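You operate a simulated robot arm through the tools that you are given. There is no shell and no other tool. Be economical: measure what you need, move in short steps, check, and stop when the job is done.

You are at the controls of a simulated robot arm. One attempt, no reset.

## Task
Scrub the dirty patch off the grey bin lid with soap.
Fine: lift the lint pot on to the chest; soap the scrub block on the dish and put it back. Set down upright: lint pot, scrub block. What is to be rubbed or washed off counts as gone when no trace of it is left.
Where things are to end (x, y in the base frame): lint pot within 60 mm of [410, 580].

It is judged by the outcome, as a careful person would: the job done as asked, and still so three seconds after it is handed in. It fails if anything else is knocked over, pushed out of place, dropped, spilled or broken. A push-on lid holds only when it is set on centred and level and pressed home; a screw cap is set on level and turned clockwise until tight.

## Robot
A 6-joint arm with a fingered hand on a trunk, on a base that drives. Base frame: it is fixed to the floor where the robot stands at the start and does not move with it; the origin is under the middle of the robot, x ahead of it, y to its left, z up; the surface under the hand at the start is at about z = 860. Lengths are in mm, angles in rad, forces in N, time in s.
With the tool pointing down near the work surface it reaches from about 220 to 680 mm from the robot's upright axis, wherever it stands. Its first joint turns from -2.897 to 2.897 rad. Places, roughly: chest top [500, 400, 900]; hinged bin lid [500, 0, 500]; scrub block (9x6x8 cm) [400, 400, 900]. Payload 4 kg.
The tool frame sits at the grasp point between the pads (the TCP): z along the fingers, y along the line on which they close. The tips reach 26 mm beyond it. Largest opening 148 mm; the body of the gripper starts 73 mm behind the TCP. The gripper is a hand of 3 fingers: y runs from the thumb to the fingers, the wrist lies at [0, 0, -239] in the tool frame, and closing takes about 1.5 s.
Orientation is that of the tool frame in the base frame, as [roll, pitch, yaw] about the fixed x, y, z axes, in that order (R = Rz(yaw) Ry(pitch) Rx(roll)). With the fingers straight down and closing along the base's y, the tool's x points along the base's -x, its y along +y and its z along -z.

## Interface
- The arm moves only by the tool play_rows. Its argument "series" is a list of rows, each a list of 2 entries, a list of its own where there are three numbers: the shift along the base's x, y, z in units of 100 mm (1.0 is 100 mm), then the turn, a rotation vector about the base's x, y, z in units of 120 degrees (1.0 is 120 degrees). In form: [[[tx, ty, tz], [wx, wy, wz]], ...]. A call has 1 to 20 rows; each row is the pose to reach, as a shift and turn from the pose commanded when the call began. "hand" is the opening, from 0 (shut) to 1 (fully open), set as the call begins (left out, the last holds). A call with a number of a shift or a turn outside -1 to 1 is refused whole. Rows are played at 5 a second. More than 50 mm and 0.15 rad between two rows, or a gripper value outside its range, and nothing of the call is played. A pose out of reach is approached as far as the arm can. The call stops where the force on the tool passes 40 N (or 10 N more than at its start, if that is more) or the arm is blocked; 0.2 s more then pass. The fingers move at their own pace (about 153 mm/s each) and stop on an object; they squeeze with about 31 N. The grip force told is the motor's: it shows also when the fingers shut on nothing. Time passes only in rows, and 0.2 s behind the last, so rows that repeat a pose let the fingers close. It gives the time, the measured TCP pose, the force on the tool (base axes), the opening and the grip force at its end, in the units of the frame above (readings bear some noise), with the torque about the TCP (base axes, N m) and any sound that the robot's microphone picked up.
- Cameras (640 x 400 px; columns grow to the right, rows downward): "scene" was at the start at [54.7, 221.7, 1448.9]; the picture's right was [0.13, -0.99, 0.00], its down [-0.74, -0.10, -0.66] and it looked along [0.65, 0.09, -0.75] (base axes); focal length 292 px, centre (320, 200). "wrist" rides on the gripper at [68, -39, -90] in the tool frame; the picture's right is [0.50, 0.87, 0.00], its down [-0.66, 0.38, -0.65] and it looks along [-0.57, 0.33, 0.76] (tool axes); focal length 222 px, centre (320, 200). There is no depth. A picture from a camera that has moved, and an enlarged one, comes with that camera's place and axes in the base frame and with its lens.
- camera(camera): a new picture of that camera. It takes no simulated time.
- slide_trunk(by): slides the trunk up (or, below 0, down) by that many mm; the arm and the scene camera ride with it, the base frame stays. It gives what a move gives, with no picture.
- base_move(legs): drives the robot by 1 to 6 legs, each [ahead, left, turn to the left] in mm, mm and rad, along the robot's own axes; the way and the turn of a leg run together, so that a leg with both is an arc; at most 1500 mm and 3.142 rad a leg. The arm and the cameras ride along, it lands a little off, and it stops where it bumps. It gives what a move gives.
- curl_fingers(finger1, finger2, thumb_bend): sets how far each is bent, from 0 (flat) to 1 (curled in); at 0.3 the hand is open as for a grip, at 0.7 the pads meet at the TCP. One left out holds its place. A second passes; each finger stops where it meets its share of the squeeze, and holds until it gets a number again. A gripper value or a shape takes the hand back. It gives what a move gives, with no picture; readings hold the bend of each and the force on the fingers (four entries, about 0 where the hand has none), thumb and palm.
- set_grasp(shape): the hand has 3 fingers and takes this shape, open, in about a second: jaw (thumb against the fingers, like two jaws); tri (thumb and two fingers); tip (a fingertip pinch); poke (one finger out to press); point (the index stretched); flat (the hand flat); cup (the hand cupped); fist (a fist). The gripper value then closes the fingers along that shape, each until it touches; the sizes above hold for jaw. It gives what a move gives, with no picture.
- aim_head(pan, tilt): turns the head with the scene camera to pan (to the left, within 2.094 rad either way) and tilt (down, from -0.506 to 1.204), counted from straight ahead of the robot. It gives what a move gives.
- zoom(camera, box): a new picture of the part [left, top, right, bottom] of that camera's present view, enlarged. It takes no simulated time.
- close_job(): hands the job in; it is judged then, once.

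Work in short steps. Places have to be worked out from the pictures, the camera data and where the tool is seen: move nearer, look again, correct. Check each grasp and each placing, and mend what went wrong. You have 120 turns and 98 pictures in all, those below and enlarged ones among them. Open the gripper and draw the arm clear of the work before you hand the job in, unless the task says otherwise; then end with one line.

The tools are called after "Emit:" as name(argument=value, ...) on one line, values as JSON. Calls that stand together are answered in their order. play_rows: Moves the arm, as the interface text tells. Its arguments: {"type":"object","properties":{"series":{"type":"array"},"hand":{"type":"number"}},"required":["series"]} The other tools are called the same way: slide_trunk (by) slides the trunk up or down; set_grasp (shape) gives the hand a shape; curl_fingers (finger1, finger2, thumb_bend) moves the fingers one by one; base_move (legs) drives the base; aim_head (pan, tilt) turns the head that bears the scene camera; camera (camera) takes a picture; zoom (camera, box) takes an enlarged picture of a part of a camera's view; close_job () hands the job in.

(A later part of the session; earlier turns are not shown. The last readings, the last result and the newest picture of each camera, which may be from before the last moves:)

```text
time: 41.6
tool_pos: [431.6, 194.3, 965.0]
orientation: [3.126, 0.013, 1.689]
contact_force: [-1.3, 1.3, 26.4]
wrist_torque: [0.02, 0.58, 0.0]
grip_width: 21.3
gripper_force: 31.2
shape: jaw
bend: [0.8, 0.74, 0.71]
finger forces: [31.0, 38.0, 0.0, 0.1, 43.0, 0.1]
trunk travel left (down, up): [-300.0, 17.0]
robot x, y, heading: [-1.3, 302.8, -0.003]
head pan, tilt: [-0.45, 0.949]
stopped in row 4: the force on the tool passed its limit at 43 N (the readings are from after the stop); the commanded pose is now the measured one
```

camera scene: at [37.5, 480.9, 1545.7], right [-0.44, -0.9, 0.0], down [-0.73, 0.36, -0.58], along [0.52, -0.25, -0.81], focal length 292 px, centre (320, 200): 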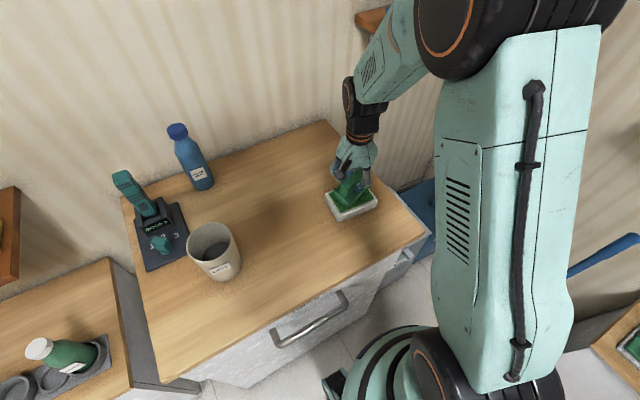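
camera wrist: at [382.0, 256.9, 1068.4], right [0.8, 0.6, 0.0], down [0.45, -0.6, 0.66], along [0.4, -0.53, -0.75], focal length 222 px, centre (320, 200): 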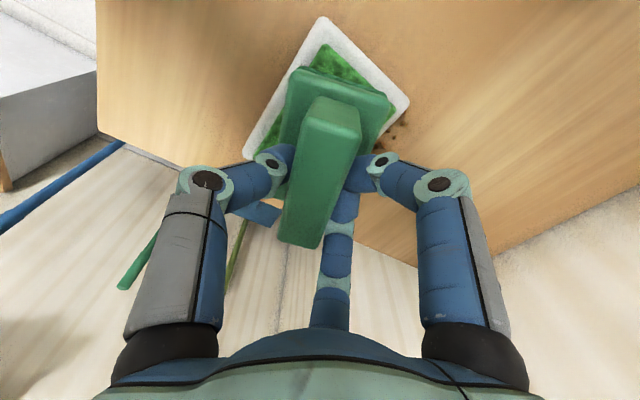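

Contact is at z≈966 with about 26 N. I'll ease 2 mm and rub gently with ±10 mm strokes.

Emit:
play_rows(series=[[[0, 0, 0.02], [0, 0, 0]], [[0.08, 0, 0.02], [0, 0, 0]], [[0, 0, 0.02], [0, 0, 0]], [[-0.08, 0, 0.02], [0, 0, 0]], [[0, 0, 0.02], [0, 0, 0]], [[0, 0.1, 0.02], [0, 0, 0]], [[0, 0, 0.02], [0, 0, 0]], [[0, -0.1, 0.02], [0, 0, 0]], [[0, 0, 0.02], [0, 0, 0]], [[0.08, 0, 0.02], [0, 0, 0]], [[0, 0, 0.02], [0, 0, 0]]])

Emit:
camera(camera="wrist")

```text
time: 44.0
tool_pos: [433.2, 194.6, 966.3]
orientation: [3.127, 0.012, 1.688]
contact_force: [5.8, -1.6, 17.9]
wrist_torque: [-0.02, 0.28, 0.03]
grip_width: 21.0
gripper_force: 30.9
shape: jaw
bend: [0.8, 0.74, 0.71]
finger forces: [31.5, 38.6, 0.0, 0.0, 38.7, 0.0]
trunk travel left (down, up): [-300.0, 17.0]
robot x, y, heading: [1.0, 303.9, -0.003]
head pan, tilt: [-0.45, 0.949]
```

```text
66 pictures are left
camera wrist: at [384.7, 257.4, 1054.6], right [0.8, 0.6, 0.01], down [0.44, -0.6, 0.67], along [0.4, -0.53, -0.75], focal length 222 px, centre (320, 200)
```

wrist: 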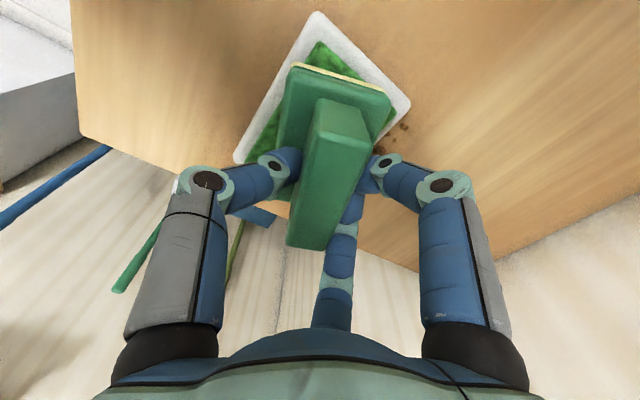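

The sole now shows a pale soapy edge. I'll lift it off the dish, correct the small tilt (roll 3.127) and check.

Emit:
play_rows(series=[[[0, 0, 0.15], [0, 0, 0]], [[0, 0, 0.4], [0, 0, 0]], [[0, 0, 0.7], [0, 0, 0]]])

Emit:
camera(camera="wrist")

Emit:
zoom(camera="scene", box=[300, 120, 420, 240])

```text
time: 44.8
tool_pos: [430.5, 194.2, 1035.8]
orientation: [3.131, 0.011, 1.69]
contact_force: [0.4, 0.1, -1.2]
wrist_torque: [-0.02, 0.0, -0.01]
grip_width: 19.3
gripper_force: 30.6
shape: jaw
bend: [0.8, 0.74, 0.7]
finger forces: [0.0, 32.3, 0.0, 0.1, 34.7, 0.0]
trunk travel left (down, up): [-300.0, 17.0]
robot x, y, heading: [-1.1, 303.1, -0.005]
head pan, tilt: [-0.45, 0.949]
```

```text
65 pictures are left
camera wrist: at [383.1, 257.1, 1125.4], right [0.8, 0.6, 0.0], down [0.45, -0.6, 0.66], along [0.4, -0.53, -0.75], focal length 222 px, centre (320, 200)
```

wrist: 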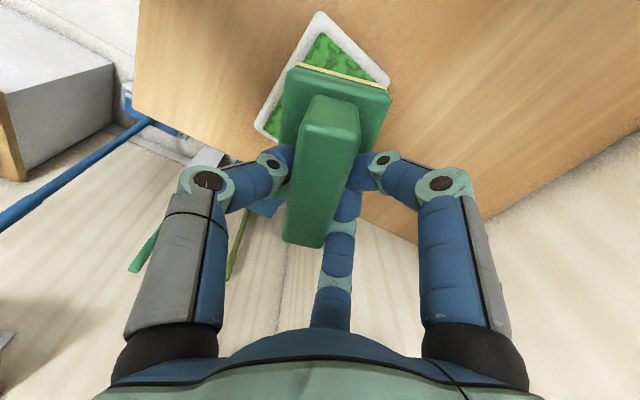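

```text
3.33 times, centred on (360, 180) of scene
camera zoom: at [37.0, 481.0, 1545.6], right [-0.44, -0.9, 0.0], down [-0.73, 0.36, -0.58], along [0.52, -0.26, -0.81], focal length 975 px, centre (187, 267)
```

zoom: 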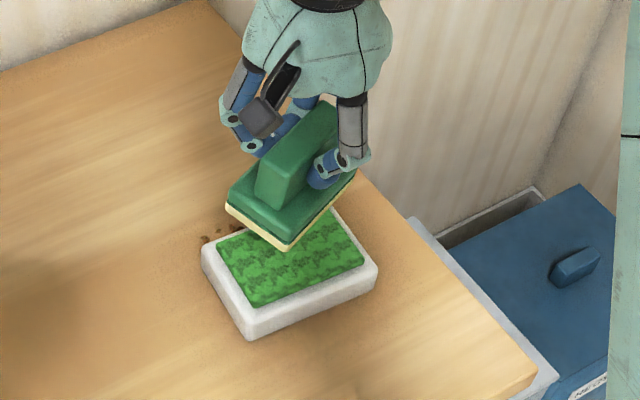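

The sole is soaped cream, but finger 1 reads 0 N. I'll re-command the grip and watch the forces.

Emit:
play_rows(hand=0, series=[[[0, 0, 0], [0, 0, 0]], [[0, 0, 0], [0, 0, 0]], [[0, 0, 0], [0, 0, 0]]])

```text
time: 45.6
tool_pos: [431.1, 192.5, 1036.7]
orientation: [3.13, 0.01, 1.689]
contact_force: [0.4, 0.2, -1.1]
wrist_torque: [-0.03, 0.01, 0.05]
grip_width: 19.7
gripper_force: 30.9
shape: jaw
bend: [0.8, 0.74, 0.7]
finger forces: [0.0, 32.3, 0.0, 0.0, 34.7, 0.0]
trunk travel left (down, up): [-300.0, 17.0]
robot x, y, heading: [1.7, 301.4, -0.007]
head pan, tilt: [-0.45, 0.949]
```

Finger 1 is only just off the ridge. I'll curl it alone so it meets the handle while the others hold.

Emit:
curl_fingers(finger1=0.95)

Emit:
camera(camera="wrist")

```text
time: 46.6
tool_pos: [432.2, 193.9, 1036.0]
orientation: [3.132, 0.011, 1.69]
contact_force: [-0.6, -0.3, -2.1]
wrist_torque: [0.0, 0.0, 0.02]
grip_width: 23.1
gripper_force: 19.4
shape: fingers
bend: [0.87, 0.77, 0.7]
finger forces: [0.0, 8.5, 0.0, 0.0, 30.7, 0.0]
trunk travel left (down, up): [-300.0, 17.0]
robot x, y, heading: [-1.1, 304.5, -0.005]
head pan, tilt: [-0.45, 0.949]
```

```text
63 pictures are left
camera wrist: at [383.8, 256.9, 1125.2], right [0.8, 0.6, 0.0], down [0.45, -0.6, 0.66], along [0.4, -0.53, -0.75], focal length 222 px, centre (320, 200)
```

wrist: 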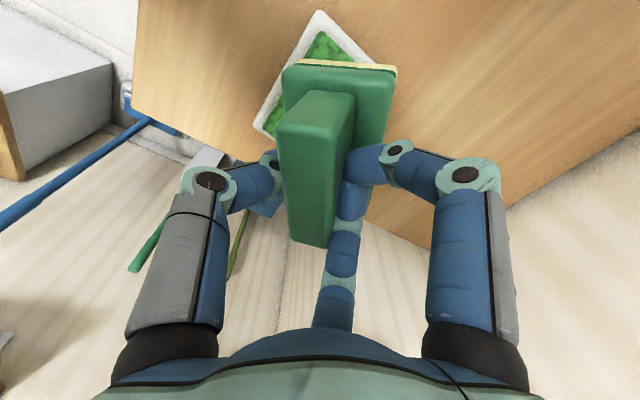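

That turned the block slightly, so I'll give the hand back its normal closing grip.

Emit:
play_rows(hand=0, series=[[[0, 0, 0], [0, 0, 0]], [[0, 0, 0], [0, 0, 0]], [[0, 0, 0], [0, 0, 0]], [[0, 0, 0], [0, 0, 0]], [[0, 0, 0], [0, 0, 0]]])

Emit:
camera(camera="wrist")

```text
time: 47.8
tool_pos: [432.6, 192.5, 1036.0]
orientation: [3.129, 0.009, 1.69]
contact_force: [0.9, -0.1, -0.1]
wrist_torque: [0.0, 0.0, 0.01]
grip_width: 16.6
gripper_force: 30.9
shape: jaw
bend: [0.77, 0.73, 0.7]
finger forces: [0.0, 31.4, 0.0, 0.1, 35.2, 0.1]
trunk travel left (down, up): [-300.0, 17.0]
robot x, y, heading: [0.6, 299.7, -0.004]
head pan, tilt: [-0.45, 0.949]
```

```text
62 pictures are left
camera wrist: at [383.8, 256.9, 1125.2], right [0.8, 0.6, 0.0], down [0.45, -0.6, 0.66], along [0.4, -0.53, -0.75], focal length 222 px, centre (320, 200)
```

wrist: 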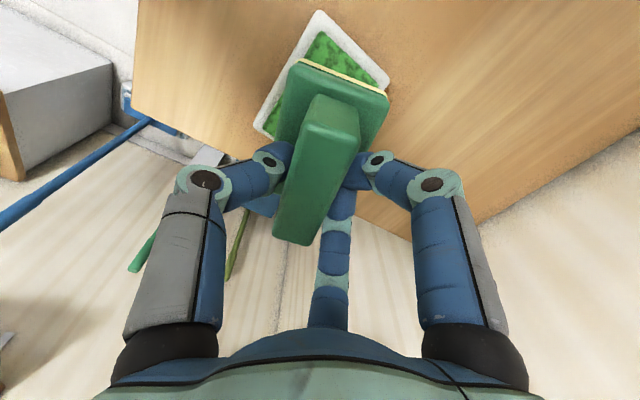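

The block is back straight in the hand, held at 31 N. I'll bring the arm toward the middle, drive right 440 mm to the bin, and look at the patch.

Emit:
play_rows(series=[[[0, 0.3, 0.1], [0, 0, 0]], [[0, 0.6, 0.2], [0, 0, 0]], [[0, 0.9, 0.2], [0, 0, 0]]])

Emit:
base_move(legs=[[0, -440, 0]])

Emit:
aim_head(pan=-0.1, tilt=1.05)

Emit:
camera(camera="scene")

```text
time: 48.6
tool_pos: [432.1, 283.4, 1055.4]
orientation: [3.132, 0.011, 1.69]
contact_force: [0.7, 0.8, -1.0]
wrist_torque: [-0.03, -0.01, -0.01]
grip_width: 16.4
gripper_force: 30.9
shape: jaw
bend: [0.77, 0.73, 0.7]
finger forces: [0.0, 31.7, 0.0, 0.0, 35.2, 0.0]
trunk travel left (down, up): [-300.0, 17.0]
robot x, y, heading: [-0.5, 297.1, -0.003]
head pan, tilt: [-0.45, 0.949]
```

```text
time: 53.0
tool_pos: [429.5, -159.5, 1054.4]
orientation: [3.131, 0.01, 1.689]
contact_force: [0.6, -0.9, -0.2]
wrist_torque: [-0.03, -0.01, -0.03]
grip_width: 16.8
gripper_force: 31.2
shape: jaw
bend: [0.77, 0.73, 0.7]
finger forces: [0.1, 31.7, 0.1, 0.1, 35.1, 0.0]
trunk travel left (down, up): [-300.0, 17.0]
robot x, y, heading: [-4.0, -141.6, -0.003]
head pan, tilt: [-0.45, 0.949]
```

```text
time: 53.9
tool_pos: [428.9, -158.0, 1055.0]
orientation: [3.131, 0.01, 1.689]
contact_force: [0.4, -1.0, -1.6]
wrist_torque: [-0.01, 0.0, -0.02]
grip_width: 16.5
gripper_force: 31.5
shape: jaw
bend: [0.77, 0.73, 0.7]
finger forces: [0.0, 31.6, 0.0, 0.0, 35.2, 0.1]
trunk travel left (down, up): [-300.0, 17.0]
robot x, y, heading: [-0.7, -137.2, -0.004]
head pan, tilt: [-0.099, 1.051]
```

```text
61 pictures are left
camera scene: at [36.9, 63.8, 1538.6], right [-0.1, -0.99, 0.0], down [-0.86, 0.09, -0.5], along [0.49, -0.05, -0.87], focal length 292 px, centre (320, 200)
```

scene: 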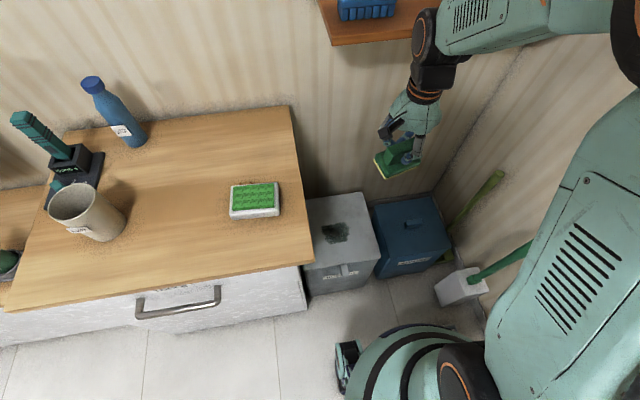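

Emit:
zoom(camera="scene", box=[290, 180, 400, 290])

Emit:
zoom(camera="scene", box=[360, 100, 450, 190])

```text
3.64 times, centred on (345, 235) of scene
camera zoom: at [36.9, 63.8, 1538.6], right [-0.1, -0.99, 0.0], down [-0.86, 0.09, -0.5], along [0.49, -0.05, -0.87], focal length 1063 px, centre (229, 73)
```

zoom: 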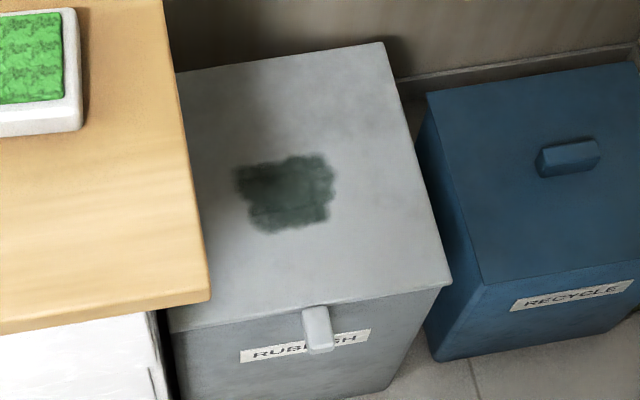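

```text
4.44 times, centred on (405, 145) of scene
camera zoom: at [36.9, 63.8, 1538.6], right [-0.1, -0.99, 0.0], down [-0.86, 0.09, -0.5], along [0.49, -0.05, -0.87], focal length 1300 px, centre (-58, 444)
```

zoom: 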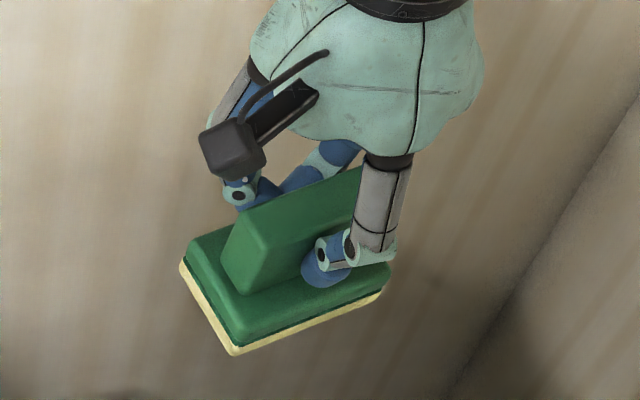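

The patch spans about x 431–525 and y −96…13 on the lid (z≈484), centred at (478, −42). I'll move over it and lower the trunk.

Emit:
play_rows(series=[[[0.12, 0.3, 0], [0, 0, 0]], [[0.25, 0.6, 0], [0, 0, 0]], [[0.4, 0.9, 0], [0, 0, 0]], [[0.49, 1.0, 0], [0, 0, 0]]])

Emit:
slide_trunk(by=-300)

Emit:
camera(camera="scene")

Emit:
camera(camera="wrist")

```text
time: 54.9
tool_pos: [477.6, -59.0, 1055.1]
orientation: [3.13, 0.011, 1.69]
contact_force: [-0.3, 0.3, -1.0]
wrist_torque: [0.0, 0.02, 0.0]
grip_width: 16.3
gripper_force: 30.5
shape: jaw
bend: [0.77, 0.73, 0.7]
finger forces: [0.1, 32.5, 0.0, 0.0, 35.1, 0.0]
trunk travel left (down, up): [-300.0, 17.0]
robot x, y, heading: [-4.2, -139.7, -0.002]
head pan, tilt: [-0.099, 1.051]
```

```text
time: 57.9
tool_pos: [478.5, -58.1, 755.6]
orientation: [3.129, 0.01, 1.69]
contact_force: [-0.3, 0.1, -1.8]
wrist_torque: [0.0, 0.01, -0.01]
grip_width: 16.3
gripper_force: 30.8
shape: jaw
bend: [0.77, 0.73, 0.7]
finger forces: [0.0, 0.0, 0.0, 0.1, 35.2, 0.1]
trunk travel left (down, up): [0.0, 317.0]
robot x, y, heading: [-2.5, -138.6, -0.002]
head pan, tilt: [-0.099, 1.051]
```

```text
58 pictures are left
camera scene: at [91.2, 63.7, 1234.6], right [-0.1, -0.99, 0.0], down [-0.86, 0.09, -0.5], along [0.49, -0.05, -0.87], focal length 292 px, centre (320, 200)
```

scene: 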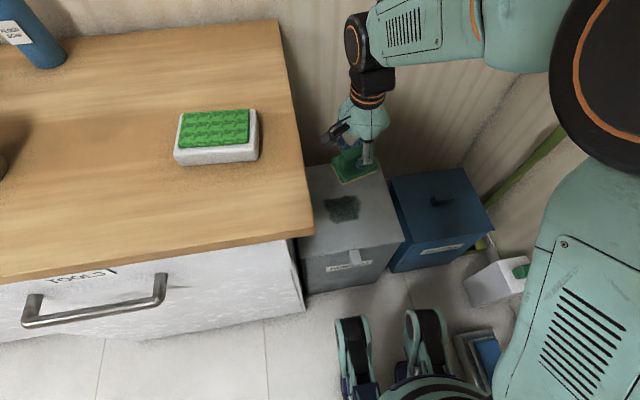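

```text
57 pictures are left
camera wrist: at [430.5, 4.4, 844.4], right [0.8, 0.6, 0.0], down [0.45, -0.6, 0.66], along [0.4, -0.53, -0.75], focal length 222 px, centre (320, 200)
```

wrist: 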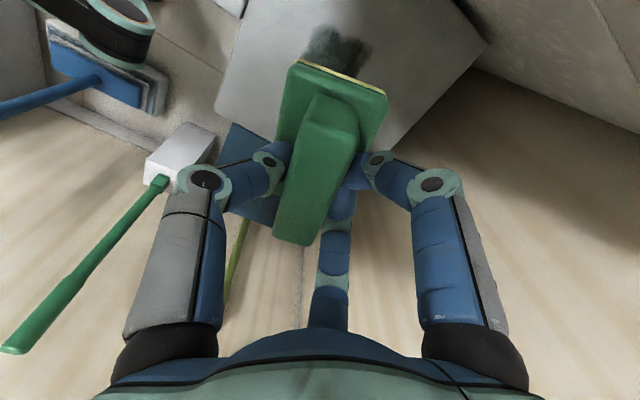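

The block still hangs straight and is held. I'll move to y≈−45 and descend to z≈565, just above the lid.

Emit:
play_rows(series=[[[0, 0.07, -0.3], [0, 0, 0]], [[0, 0.14, -0.6], [0, 0, 0]], [[0, 0.14, -0.95], [0, 0, 0]]])

Emit:
play_rows(series=[[[0, 0, -0.3], [0, 0, 0]], [[0, 0, -0.6], [0, 0, 0]], [[0, 0, -0.85], [0, 0, 0]], [[0, 0, -0.93], [0, 0, 0]]])

Emit:
zoom(camera="scene", box=[280, 100, 440, 260])

Emit:
camera(camera="wrist")

```text
time: 58.7
tool_pos: [477.5, -45.6, 658.8]
orientation: [3.129, 0.009, 1.69]
contact_force: [-0.1, 0.0, -0.6]
wrist_torque: [-0.01, 0.02, 0.0]
grip_width: 16.3
gripper_force: 30.9
shape: jaw
bend: [0.77, 0.73, 0.7]
finger forces: [0.1, 0.0, 0.0, 0.0, 35.3, 0.1]
trunk travel left (down, up): [0.0, 317.0]
robot x, y, heading: [3.8, -140.2, -0.003]
head pan, tilt: [-0.099, 1.051]
```

```text
time: 59.7
tool_pos: [479.8, -45.2, 566.6]
orientation: [3.13, 0.011, 1.689]
contact_force: [0.6, 1.4, -2.1]
wrist_torque: [0.02, -0.02, -0.03]
grip_width: 16.5
gripper_force: 31.1
shape: jaw
bend: [0.77, 0.73, 0.7]
finger forces: [0.0, 0.1, 0.0, 0.1, 35.3, 0.0]
trunk travel left (down, up): [0.0, 317.0]
robot x, y, heading: [-3.7, -138.2, -0.006]
head pan, tilt: [-0.099, 1.051]
```

```text
2.50 times, centred on (360, 180) of scene
camera zoom: at [91.3, 63.7, 1234.6], right [-0.1, -0.99, 0.0], down [-0.86, 0.09, -0.5], along [0.49, -0.05, -0.87], focal length 731 px, centre (220, 250)
```

zoom: 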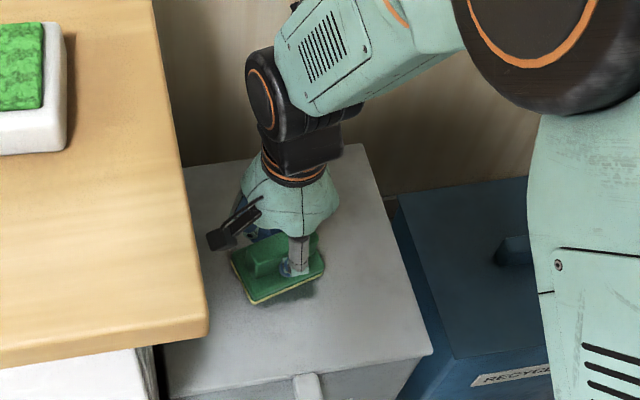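

```text
55 pictures are left
camera wrist: at [430.9, 17.8, 656.3], right [0.8, 0.6, 0.0], down [0.45, -0.6, 0.67], along [0.4, -0.53, -0.75], focal length 222 px, centre (320, 200)
```

wrist: 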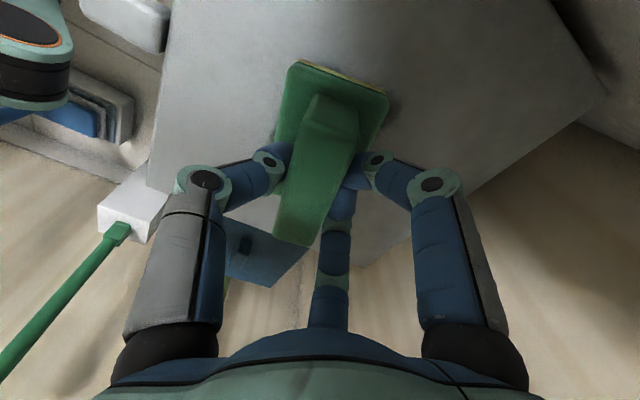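

The block hovers over the patch. I'll lower in 3–4 mm steps to contact.

Emit:
play_rows(series=[[[0, 0, -0.07], [0, 0, 0]], [[0, 0, -0.12], [0, 0, 0]], [[0, 0, -0.15], [0, 0, 0]], [[0, 0, -0.17], [0, 0, 0]], [[0, 0, -0.19], [0, 0, 0]], [[0, 0, -0.21], [0, 0, 0]]])

```text
time: 61.1
tool_pos: [478.3, -45.9, 546.3]
orientation: [3.13, 0.01, 1.69]
contact_force: [0.5, 0.4, -1.2]
wrist_torque: [0.01, 0.01, -0.01]
grip_width: 16.0
gripper_force: 30.9
shape: jaw
bend: [0.77, 0.73, 0.7]
finger forces: [0.0, 0.0, 0.0, 0.1, 35.2, 0.0]
trunk travel left (down, up): [0.0, 317.0]
robot x, y, heading: [-2.1, -139.8, -0.002]
head pan, tilt: [-0.099, 1.051]
```

No contact yet at 546, so I'll continue down in 2 mm steps.

Emit:
play_rows(series=[[[0, 0, -0.02], [0, 0, 0]], [[0, 0, -0.04], [0, 0, 0]], [[0, 0, -0.06], [0, 0, 0]], [[0, 0, -0.08], [0, 0, 0]], [[0, 0, -0.1], [0, 0, 0]], [[0, 0, -0.12], [0, 0, 0]]])

```text
time: 62.4
tool_pos: [481.0, -45.0, 537.8]
orientation: [3.123, 0.008, 1.689]
contact_force: [-3.9, -0.9, 24.9]
wrist_torque: [-0.04, 0.54, -0.06]
grip_width: 18.8
gripper_force: 30.4
shape: jaw
bend: [0.77, 0.73, 0.69]
finger forces: [0.0, 40.6, 0.0, 0.0, 44.3, 0.0]
trunk travel left (down, up): [0.0, 317.0]
robot x, y, heading: [0.7, -140.7, -0.006]
head pan, tilt: [-0.099, 1.051]
stopped in row 6: the force on the tool passed its limit at 43 N (the readings are from after the stop); the commanded pose is now the measured one
```

The block is pressed on the lid at about 25 N. I'll ease 1 mm and scrub in back-and-forth strokes along x at several y offsets.

Emit:
play_rows(series=[[[0, 0, 0.01], [0, 0, 0]], [[-0.12, 0, 0.01], [0, 0, 0]], [[-0.25, 0, 0.01], [0, 0, 0]], [[-0.12, 0, 0.01], [0, 0, 0]], [[0, 0, 0.01], [0, 0, 0]], [[0.12, 0, 0.01], [0, 0, 0]], [[0.25, 0, 0.01], [0, 0, 0]], [[0.12, 0, 0.01], [0, 0, 0]], [[0, 0.06, 0.01], [0, 0, 0]], [[-0.12, 0.12, 0.01], [0, 0, 0]], [[-0.25, 0.18, 0.01], [0, 0, 0]], [[-0.12, 0.18, 0.01], [0, 0, 0]], [[0, 0.18, 0.01], [0, 0, 0]], [[0.12, 0.18, 0.01], [0, 0, 0]], [[0.25, 0.18, 0.01], [0, 0, 0]], [[0.12, 0.1, 0.01], [0, 0, 0]], [[0, 0, 0.01], [0, 0, 0]]])

Emit:
zoom(camera="scene", box=[280, 100, 440, 260])

Emit:
camera(camera="wrist")

```text
time: 66.0
tool_pos: [480.9, -44.4, 536.2]
orientation: [3.124, 0.011, 1.689]
contact_force: [4.4, 2.7, 15.2]
wrist_torque: [0.07, 0.24, -0.03]
grip_width: 18.6
gripper_force: 30.8
shape: jaw
bend: [0.78, 0.73, 0.69]
finger forces: [0.0, 42.0, 0.0, 0.0, 38.4, 0.1]
trunk travel left (down, up): [0.0, 317.0]
robot x, y, heading: [1.3, -140.6, -0.001]
head pan, tilt: [-0.099, 1.051]
```

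```text
2.50 times, centred on (360, 180) of scene
camera zoom: at [90.6, 63.6, 1234.7], right [-0.1, -0.99, 0.0], down [-0.86, 0.09, -0.5], along [0.49, -0.05, -0.87], focal length 731 px, centre (220, 250)
```

zoom: 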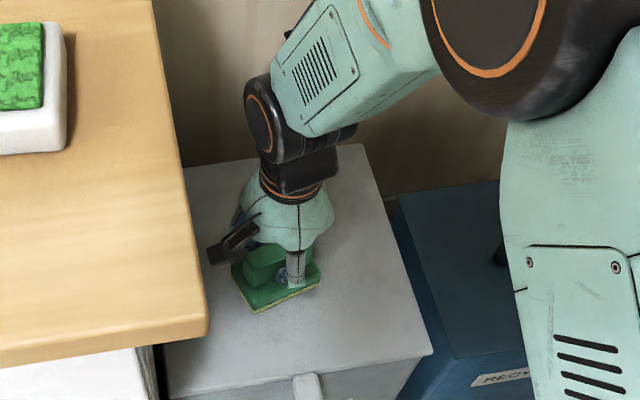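

```text
53 pictures are left
camera wrist: at [432.2, 18.0, 627.4], right [0.8, 0.6, 0.01], down [0.44, -0.6, 0.67], along [0.41, -0.53, -0.74], focal length 222 px, centre (320, 200)
```

wrist: 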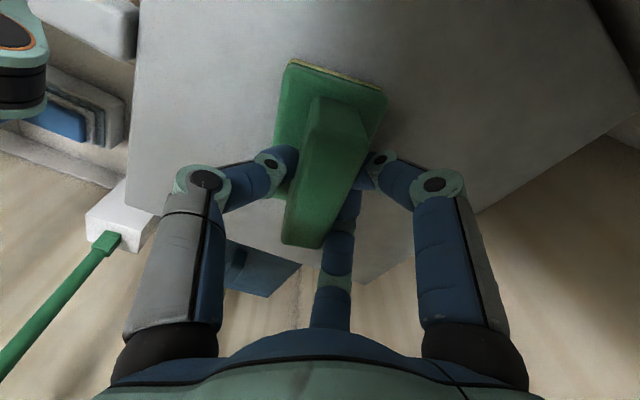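

Strokes ran fine at about 15 N. I'll do a second pass covering the −y side and the x extremes.

Emit:
play_rows(series=[[[0, -0.08, 0], [0, 0, 0]], [[-0.13, -0.16, 0], [0, 0, 0]], [[-0.27, -0.2, 0], [0, 0, 0]], [[-0.13, -0.2, 0], [0, 0, 0]], [[0, -0.2, 0], [0, 0, 0]], [[0.13, -0.2, 0], [0, 0, 0]], [[0.28, -0.2, 0], [0, 0, 0]], [[0.28, -0.08, 0], [0, 0, 0]], [[0.28, 0.05, 0], [0, 0, 0]], [[0.28, 0.2, 0], [0, 0, 0]], [[0.14, 0.2, 0], [0, 0, 0]], [[0, 0.2, 0], [0, 0, 0]], [[-0.14, 0.2, 0], [0, 0, 0]], [[-0.28, 0.2, 0], [0, 0, 0]], [[-0.28, 0.05, 0], [0, 0, 0]], [[-0.28, -0.08, 0], [0, 0, 0]], [[-0.28, -0.2, 0], [0, 0, 0]], [[-0.14, -0.1, 0], [0, 0, 0]], [[0, 0, 0], [0, 0, 0]]])

Emit:
play_rows(series=[[[0, 0, 0.3], [0, 0, 0]], [[0, 0, 0.65], [0, 0, 0]], [[0.3, -0.2, 1.0], [0, 0, 0]], [[0.7, -0.4, 1.0], [0, 0, 0]]])

Emit:
zoom(camera="scene", box=[280, 100, 440, 260])

```text
time: 70.0
tool_pos: [480.1, -43.4, 538.0]
orientation: [3.124, 0.012, 1.689]
contact_force: [-2.7, -2.0, 9.2]
wrist_torque: [-0.11, 0.47, 0.09]
grip_width: 18.2
gripper_force: 31.2
shape: jaw
bend: [0.77, 0.73, 0.7]
finger forces: [0.1, 39.2, 0.0, 0.0, 42.2, 0.1]
trunk travel left (down, up): [0.0, 317.0]
robot x, y, heading: [-2.9, -142.8, -0.004]
head pan, tilt: [-0.099, 1.051]
```

```text
refused: row 3 steps farther than a row can; nothing moved
```

```text
2.50 times, centred on (360, 180) of scene
camera zoom: at [90.4, 63.3, 1234.7], right [-0.1, -0.99, 0.0], down [-0.86, 0.09, -0.5], along [0.49, -0.05, -0.87], focal length 731 px, centre (220, 250)
```

zoom: 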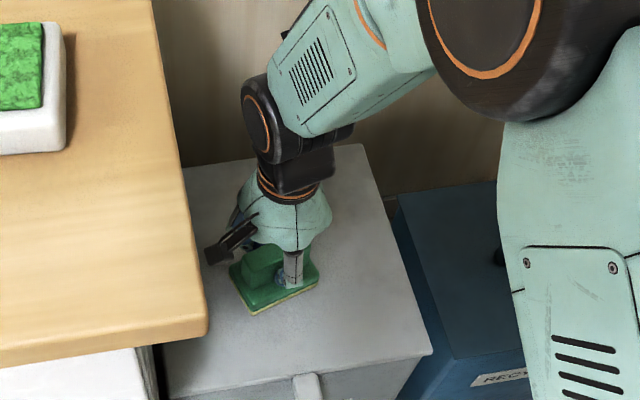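

Now I'll lift off with smaller rows and inspect the lid.

Emit:
play_rows(series=[[[0, 0, 0.3], [0, 0, 0]], [[0, 0, 0.65], [0, 0, 0]], [[0.1, -0.1, 0.95], [0, 0, 0]], [[0.4, -0.3, 1.0], [0, 0, 0]], [[0.7, -0.5, 1.0], [0, 0, 0]]])

Emit:
zoom(camera="scene", box=[280, 130, 420, 270])

Emit:
camera(camera="wrist")

```text
time: 71.2
tool_pos: [552.5, -96.1, 638.1]
orientation: [3.126, 0.01, 1.688]
contact_force: [-0.4, -1.1, -0.8]
wrist_torque: [0.04, 0.03, 0.02]
grip_width: 17.4
gripper_force: 30.8
shape: jaw
bend: [0.78, 0.73, 0.7]
finger forces: [0.1, 36.3, 0.1, 0.1, 36.0, 0.1]
trunk travel left (down, up): [0.0, 317.0]
robot x, y, heading: [1.7, -140.8, -0.003]
head pan, tilt: [-0.099, 1.051]
```

```text
2.86 times, centred on (350, 200) of scene
camera zoom: at [91.5, 63.6, 1234.6], right [-0.1, -0.99, 0.0], down [-0.86, 0.09, -0.5], along [0.49, -0.05, -0.87], focal length 835 px, centre (234, 200)
```

zoom: 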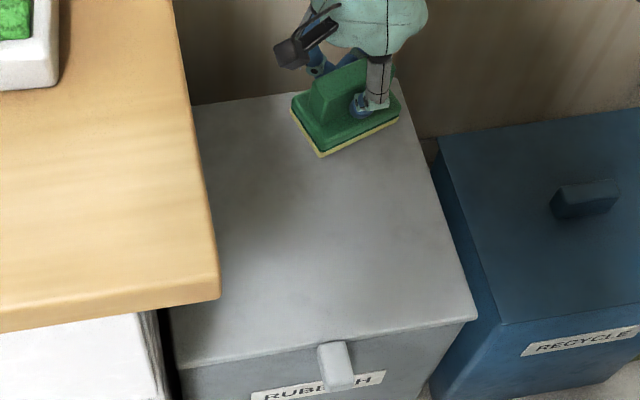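

```text
50 pictures are left
camera wrist: at [503.3, -32.1, 726.6], right [0.8, 0.6, 0.01], down [0.44, -0.6, 0.67], along [0.4, -0.53, -0.75], focal length 222 px, centre (320, 200)
```

wrist: 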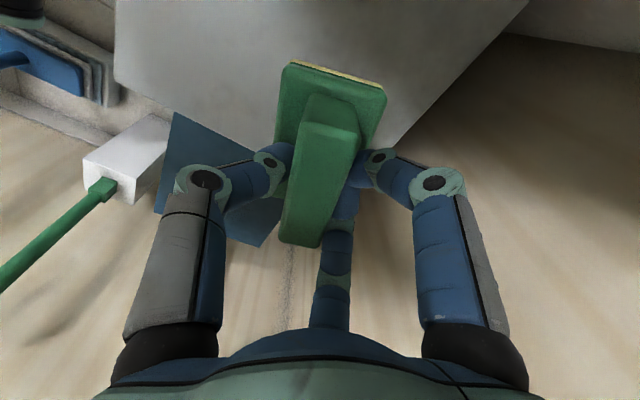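

The lid looks clean; the remaining darkness may be the hand's shadow. I'll raise the trunk and arm away and inspect closely.

Emit:
slide_trunk(by=300)

Emit:
play_rows(series=[[[-0.3, 0, 0.3], [0, 0, 0]], [[-0.6, 0, 0.6], [0, 0, 0]], [[-0.9, 0, 0.9], [0, 0, 0]], [[-1.0, 0, 1.0], [0, 0, 0]]])

Emit:
zoom(camera="scene", box=[295, 180, 395, 280])

Emit:
camera(camera="wrist")

```text
time: 74.2
tool_pos: [550.5, -93.4, 936.5]
orientation: [3.125, 0.008, 1.689]
contact_force: [0.7, -0.3, -0.6]
wrist_torque: [0.01, -0.02, 0.02]
grip_width: 17.3
gripper_force: 30.7
shape: jaw
bend: [0.78, 0.73, 0.7]
finger forces: [0.0, 36.3, 0.1, 0.0, 36.2, 0.0]
trunk travel left (down, up): [-300.0, 17.0]
robot x, y, heading: [2.1, -142.0, -0.007]
head pan, tilt: [-0.099, 1.051]
```

```text
time: 75.2
tool_pos: [451.7, -93.7, 1038.6]
orientation: [3.125, 0.011, 1.691]
contact_force: [-0.3, 0.7, -0.9]
wrist_torque: [0.0, 0.0, 0.03]
grip_width: 17.5
gripper_force: 31.1
shape: jaw
bend: [0.77, 0.73, 0.7]
finger forces: [0.0, 36.3, 0.1, 0.1, 36.2, 0.0]
trunk travel left (down, up): [-300.0, 17.0]
robot x, y, heading: [0.5, -141.4, -0.006]
head pan, tilt: [-0.099, 1.051]
```

```text
4.00 times, centred on (345, 230) of scene
camera zoom: at [37.1, 63.9, 1538.6], right [-0.1, -0.99, 0.0], down [-0.86, 0.09, -0.5], along [0.49, -0.05, -0.87], focal length 1170 px, centre (220, 80)
```

zoom: 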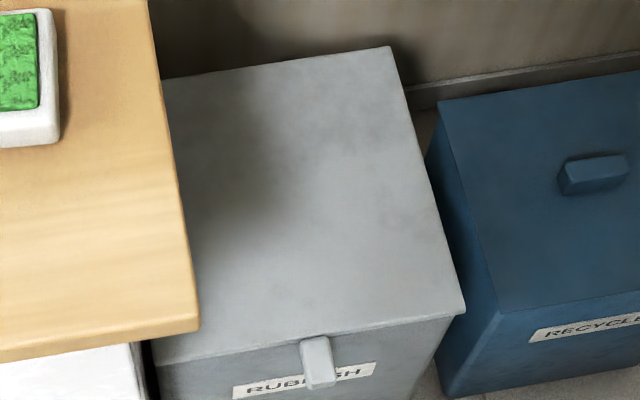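

```text
48 pictures are left
camera wrist: at [403.3, -30.7, 1127.8], right [0.8, 0.6, 0.01], down [0.44, -0.6, 0.67], along [0.4, -0.53, -0.75], focal length 222 px, centre (320, 200)
```

wrist: 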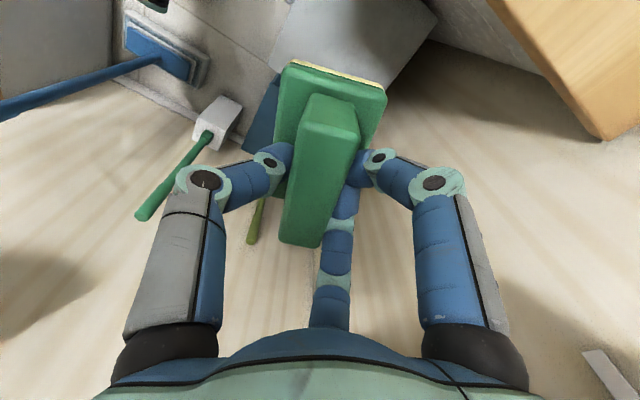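

There is a soft shadow at the lid's left side. I'll swing the arm left over the chest (clear height) and re-check the lid.

Emit:
play_rows(series=[[[0, 0.3, 0.1], [0, 0, 0]], [[-0.3, 0.6, 0.2], [0, 0, 0]], [[-0.6, 0.85, 0.2], [0, 0, 0]], [[-0.9, 1.0, 0.2], [0, 0, 0]]])

Emit:
play_rows(series=[[[0, 0.4, 0], [0, 0, 0]], [[0, 0.8, 0], [0, 0, 0]], [[0, 1.0, 0], [0, 0, 0]]])

Emit:
zoom(camera="scene", box=[295, 180, 395, 280])

```text
time: 76.2
tool_pos: [359.6, 6.4, 1056.5]
orientation: [3.123, 0.011, 1.688]
contact_force: [-0.9, -0.1, -1.9]
wrist_torque: [0.0, 0.0, -0.01]
grip_width: 17.5
gripper_force: 30.9
shape: jaw
bend: [0.77, 0.73, 0.7]
finger forces: [0.0, 36.4, 0.0, 0.1, 36.1, 0.1]
trunk travel left (down, up): [-300.0, 17.0]
robot x, y, heading: [-2.9, -139.3, -0.004]
head pan, tilt: [-0.099, 1.051]
```

```text
time: 77.0
tool_pos: [359.2, 107.6, 1058.9]
orientation: [3.126, 0.011, 1.69]
contact_force: [0.6, -0.3, -1.0]
wrist_torque: [-0.02, 0.01, 0.01]
grip_width: 17.4
gripper_force: 30.8
shape: jaw
bend: [0.77, 0.73, 0.7]
finger forces: [0.0, 36.4, 0.0, 0.0, 36.1, 0.0]
trunk travel left (down, up): [-300.0, 17.0]
robot x, y, heading: [-2.1, -140.3, -0.009]
head pan, tilt: [-0.099, 1.051]
```

```text
4.00 times, centred on (345, 230) of scene
camera zoom: at [37.0, 64.3, 1538.6], right [-0.1, -0.99, 0.0], down [-0.86, 0.09, -0.5], along [0.49, -0.05, -0.87], focal length 1170 px, centre (220, 80)
```

zoom: 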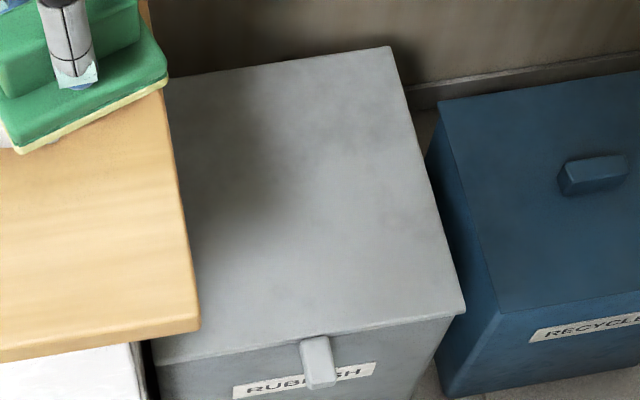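

The darkness persists on the left part, so I need to know if it is residue or shadow. I'll zoom tighter.

Emit:
zoom(camera="scene", box=[316, 196, 366, 246])

Emit:
camera(camera="scene")

```text
8.00 times, centred on (341, 221) of scene
camera zoom: at [37.0, 64.3, 1538.6], right [-0.1, -0.99, 0.0], down [-0.86, 0.09, -0.5], along [0.49, -0.05, -0.87], focal length 2339 px, centre (152, 32)
```

zoom: 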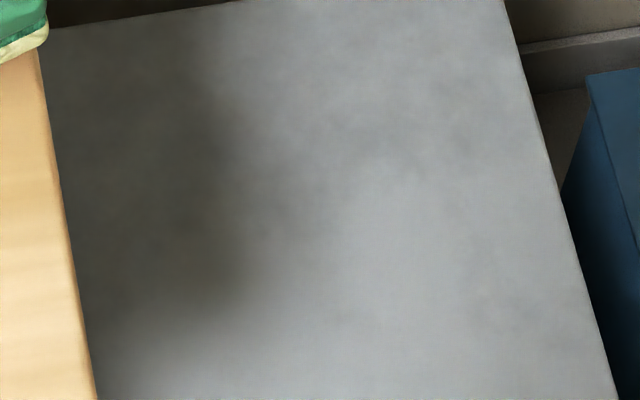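

```text
45 pictures are left
camera scene: at [37.0, 64.3, 1538.6], right [-0.1, -0.99, 0.0], down [-0.86, 0.09, -0.5], along [0.49, -0.05, -0.87], focal length 292 px, centre (320, 200)
```

scene: 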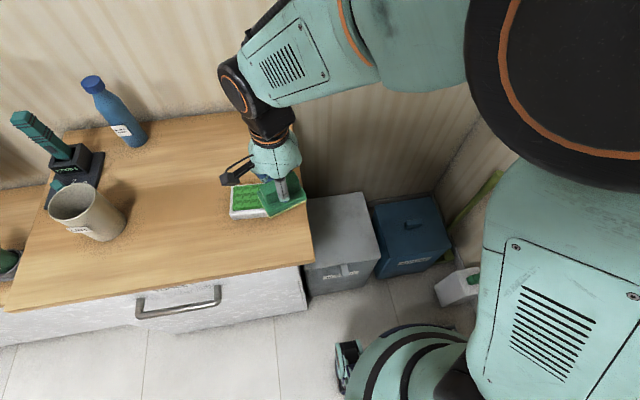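

The dark area kept its shape between two arm poses, so I'll move the arm back to the pre-scrub pose (430, −158), where the lid was lit, and compare directly.

Emit:
play_rows(series=[[[0.2, -0.4, 0], [0, 0, 0]], [[0.4, -0.8, 0], [0, 0, 0]], [[0.5, -1.0, 0], [0, 0, 0]]])

Emit:
play_rows(series=[[[0.1, -0.4, 0], [0, 0, 0]], [[0.2, -0.8, 0], [0, 0, 0]], [[0.2, -1.0, 0], [0, 0, 0]]])

Emit:
play_rows(series=[[[0, -0.4, 0], [0, 0, 0]], [[0, -0.7, 0], [0, 0, 0]]])

Emit:
zoom(camera="scene", box=[290, 180, 400, 290])

```text
time: 77.8
tool_pos: [409.3, 4.8, 1056.4]
orientation: [3.126, 0.011, 1.69]
contact_force: [-0.5, -1.1, -0.9]
wrist_torque: [0.03, 0.02, -0.01]
grip_width: 17.4
gripper_force: 30.9
shape: jaw
bend: [0.77, 0.73, 0.7]
finger forces: [0.1, 36.3, 0.1, 0.0, 36.1, 0.1]
trunk travel left (down, up): [-300.0, 17.0]
robot x, y, heading: [-0.1, -141.9, -0.004]
head pan, tilt: [-0.099, 1.051]
```

```text
time: 78.6
tool_pos: [429.5, -94.7, 1057.0]
orientation: [3.123, 0.01, 1.688]
contact_force: [-1.2, -0.3, -0.8]
wrist_torque: [-0.04, -0.02, -0.04]
grip_width: 17.2
gripper_force: 31.4
shape: jaw
bend: [0.77, 0.73, 0.7]
finger forces: [0.0, 36.4, 0.1, 0.0, 35.9, 0.0]
trunk travel left (down, up): [-300.0, 17.0]
robot x, y, heading: [1.2, -139.4, -0.002]
head pan, tilt: [-0.099, 1.051]
```

```text
time: 79.2
tool_pos: [431.8, -166.0, 1057.2]
orientation: [3.126, 0.009, 1.692]
contact_force: [0.1, 0.3, -0.5]
wrist_torque: [0.0, 0.02, 0.0]
grip_width: 17.2
gripper_force: 31.2
shape: jaw
bend: [0.77, 0.73, 0.7]
finger forces: [0.0, 0.4, 0.0, 0.0, 35.8, 0.0]
trunk travel left (down, up): [-300.0, 17.0]
robot x, y, heading: [2.2, -139.6, -0.007]
head pan, tilt: [-0.099, 1.051]
```

```text
3.64 times, centred on (345, 235) of scene
camera zoom: at [37.0, 63.7, 1538.6], right [-0.1, -0.99, 0.0], down [-0.86, 0.09, -0.5], along [0.49, -0.05, -0.87], focal length 1063 px, centre (229, 73)
```

zoom: 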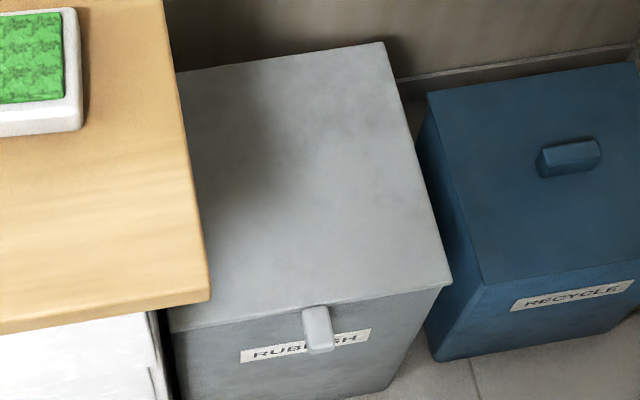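

Emit:
zoom(camera="scene", box=[316, 196, 366, 246])

```text
8.00 times, centred on (341, 221) of scene
camera zoom: at [37.0, 63.7, 1538.6], right [-0.1, -0.99, 0.0], down [-0.86, 0.09, -0.5], along [0.49, -0.05, -0.87], focal length 2339 px, centre (152, 32)
```

zoom: 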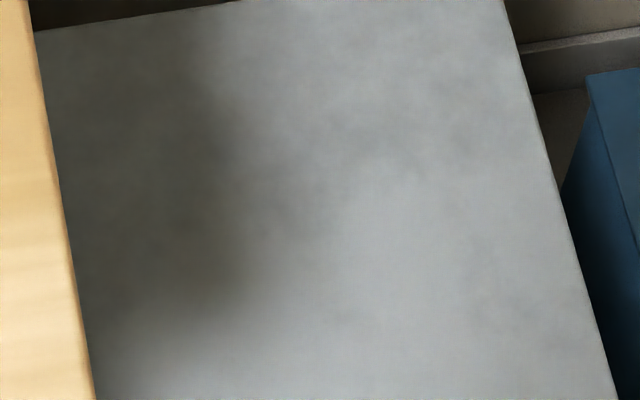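

The dark zone has not changed. It is neutral in colour, soft-edged and parallel to the chest edge, and it already showed in the first wrist pictures before scrubbing, so it is the chest's shadow and the patch is gone. I'll drive back left to return the block.

Emit:
base_move(legs=[[0, 440, 0]])

Emit:
play_rows(series=[[[-0.2, 0.25, 0], [0, 0, 0]], [[-0.4, 0.5, 0], [0, 0, 0]], [[-0.73, 0.75, 0], [0, 0, 0]]])

Emit:
aim_head(pan=-0.2, tilt=0.95)

Emit:
camera(camera="scene")

Emit:
camera(camera="wrist")

```text
time: 83.7
tool_pos: [432.2, 287.6, 1057.1]
orientation: [3.126, 0.011, 1.692]
contact_force: [1.0, -0.6, -0.7]
wrist_torque: [-0.05, 0.02, -0.04]
grip_width: 17.1
gripper_force: 31.3
shape: jaw
bend: [0.77, 0.73, 0.7]
finger forces: [0.1, 0.5, 0.1, 0.0, 35.9, 0.0]
trunk travel left (down, up): [-300.0, 17.0]
robot x, y, heading: [0.3, 312.3, 0.0]
head pan, tilt: [-0.099, 1.051]
```

```text
time: 84.5
tool_pos: [358.3, 361.0, 1056.6]
orientation: [3.124, 0.009, 1.69]
contact_force: [-0.3, -0.5, -1.0]
wrist_torque: [-0.01, 0.01, 0.03]
grip_width: 17.4
gripper_force: 31.2
shape: jaw
bend: [0.77, 0.73, 0.7]
finger forces: [0.0, 0.6, 0.1, 0.0, 36.1, 0.0]
trunk travel left (down, up): [-300.0, 17.0]
robot x, y, heading: [-2.9, 304.8, 0.001]
head pan, tilt: [-0.099, 1.051]
```

```text
time: 85.2
tool_pos: [359.2, 361.5, 1056.2]
orientation: [3.125, 0.012, 1.692]
contact_force: [-0.5, -0.5, -0.7]
wrist_torque: [-0.01, 0.0, 0.0]
grip_width: 17.1
gripper_force: 30.7
shape: jaw
bend: [0.77, 0.73, 0.7]
finger forces: [0.0, 0.4, 0.1, 0.0, 36.0, 0.1]
trunk travel left (down, up): [-300.0, 17.0]
robot x, y, heading: [0.9, 312.8, -0.005]
head pan, tilt: [-0.201, 0.949]
```

```text
42 pictures are left
camera scene: at [42.7, 507.1, 1545.7], right [-0.2, -0.98, 0.0], down [-0.8, 0.16, -0.58], along [0.57, -0.12, -0.81], focal length 292 px, centre (320, 200)
```

scene: 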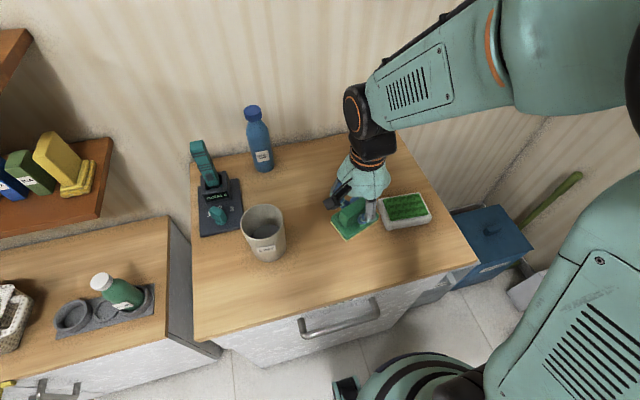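

```text
41 pictures are left
camera wrist: at [311.1, 423.6, 1144.9], right [0.8, 0.6, 0.01], down [0.44, -0.6, 0.67], along [0.41, -0.53, -0.75], focal length 222 px, centre (320, 200)
```

wrist: 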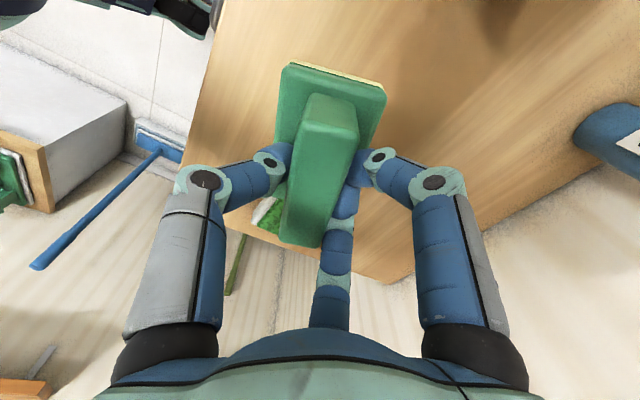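

The block is held securely but turned a few degrees in the hand. I'll counter-turn about −0.1 rad, centre on its home spot, and lower to just above the surface.

Emit:
play_rows(series=[[[0, -0.06, -0.3], [0, 0, -0.024]], [[0, -0.06, -0.6], [0, 0, -0.048]], [[0, -0.06, -0.9], [0, 0, -0.048]], [[0, -0.06, -1.0], [0, 0, -0.048]]])

Emit:
play_rows(series=[[[0, 0, -0.1], [0, 0, 0]], [[0, 0, -0.17], [0, 0, 0]], [[0, 0, -0.22], [0, 0, 0]], [[0, 0, -0.25], [0, 0, 0]], [[0, 0, -0.28], [0, 0, 0]], [[0, 0, -0.31], [0, 0, 0]], [[0, 0, -0.34], [0, 0, 0]], [[0, 0, -0.37], [0, 0, 0]]])

Emit:
zoom(camera="scene", box=[290, 160, 440, 280])

```text
time: 86.2
tool_pos: [359.5, 356.5, 956.3]
orientation: [3.124, 0.011, 1.592]
contact_force: [-0.3, 0.6, -1.4]
wrist_torque: [-0.01, 0.0, 0.0]
grip_width: 17.2
gripper_force: 31.1
shape: jaw
bend: [0.77, 0.73, 0.7]
finger forces: [0.1, 0.5, 0.1, 0.0, 35.9, 0.0]
trunk travel left (down, up): [-300.0, 17.0]
robot x, y, heading: [1.9, 309.8, 0.003]
head pan, tilt: [-0.201, 0.949]
```

```text
time: 88.0
tool_pos: [361.4, 357.1, 923.2]
orientation: [3.116, 0.006, 1.591]
contact_force: [-2.6, 1.1, 30.1]
wrist_torque: [0.03, 0.7, 0.09]
grip_width: 18.6
gripper_force: 31.0
shape: jaw
bend: [0.77, 0.73, 0.7]
finger forces: [0.0, 9.6, 0.1, 0.0, 45.4, 0.0]
trunk travel left (down, up): [-300.0, 17.0]
robot x, y, heading: [-2.0, 308.8, 0.0]
head pan, tilt: [-0.201, 0.949]
stopped in row 8: the force on the tool passed its limit at 43 N (the readings are from after the stop); the commanded pose is now the measured one
```

```text
3.33 times, centred on (365, 220) of scene
camera zoom: at [40.1, 507.0, 1545.8], right [-0.2, -0.98, 0.0], down [-0.8, 0.16, -0.58], along [0.57, -0.12, -0.81], focal length 975 px, centre (170, 133)
```

zoom: 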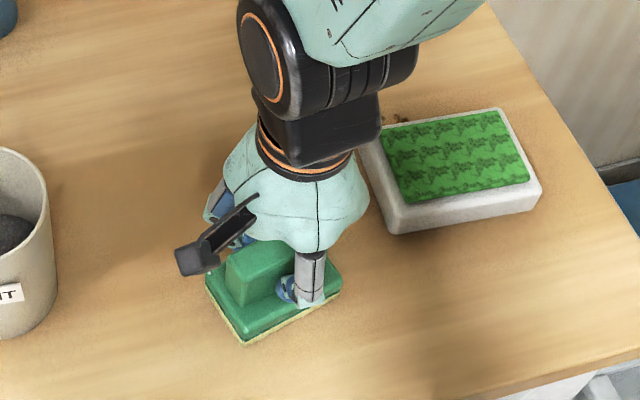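

The block is down at about (363, 358), but its edges show yaw ≈18° against the original 7°. I'll lift slightly, turn −0.2 rad, and set it down again.

Emit:
play_rows(series=[[[0, 0, 0.1], [0, 0, 0]], [[-0.03, -0.03, 0.12], [0, 0, -0.05]], [[-0.03, -0.03, 0.12], [0, 0, -0.095]], [[-0.03, -0.03, 0.06], [0, 0, -0.095]], [[-0.03, -0.03, 0.03], [0, 0, -0.095]]])

Emit:
zoom(camera="scene", box=[290, 160, 440, 280])

```text
time: 89.2
tool_pos: [360.5, 352.0, 926.3]
orientation: [3.119, 0.008, 1.393]
contact_force: [3.1, 1.1, 14.8]
wrist_torque: [0.14, 0.27, -0.02]
grip_width: 17.3
gripper_force: 30.7
shape: jaw
bend: [0.77, 0.73, 0.7]
finger forces: [0.0, 4.6, 0.1, 0.1, 37.0, 0.1]
trunk travel left (down, up): [-300.0, 17.0]
robot x, y, heading: [1.4, 311.1, 0.0]
head pan, tilt: [-0.201, 0.949]
```

```text
3.33 times, centred on (365, 220) of scene
camera zoom: at [42.2, 507.3, 1545.9], right [-0.2, -0.98, 0.0], down [-0.8, 0.16, -0.58], along [0.57, -0.12, -0.81], focal length 975 px, centre (170, 133)
```

zoom: 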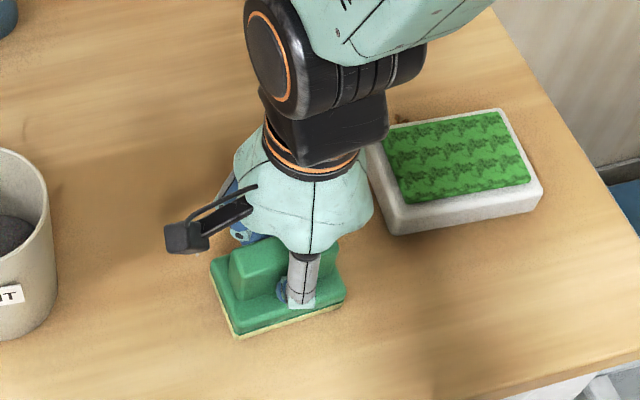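

Front edge now matches the original: yaw ≈8°, centre ≈(362, 355). I'll release by opening to 0.6.

Emit:
play_rows(hand=0.6, series=[[[0, 0, 0.01], [0, 0, 0]], [[0, 0, 0.01], [0, 0, 0]], [[0, 0, 0.01], [0, 0, 0]], [[0, 0, 0.01], [0, 0, 0]], [[0, 0, 0.01], [0, 0, 0]]])

Emit:
camera(camera="wrist")

```text
time: 90.4
tool_pos: [359.0, 354.5, 925.6]
orientation: [3.119, 0.011, 1.392]
contact_force: [-0.2, 0.2, 0.1]
wrist_torque: [-0.02, -0.01, 0.02]
grip_width: 88.0
gripper_force: 0.1
shape: jaw
bend: [0.32, 0.32, 0.7]
finger forces: [0.0, 0.0, 0.0, 0.0, 0.1, 0.0]
trunk travel left (down, up): [-300.0, 17.0]
robot x, y, heading: [2.8, 310.7, 0.003]
head pan, tilt: [-0.201, 0.949]
```

```text
38 pictures are left
camera wrist: at [330.2, 427.3, 1015.2], right [0.94, 0.34, 0.01], down [0.24, -0.7, 0.67], along [0.24, -0.62, -0.74], focal length 222 px, centre (320, 200)
```

wrist: 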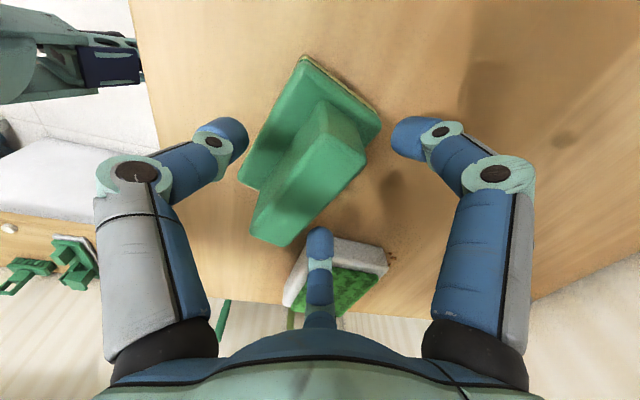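

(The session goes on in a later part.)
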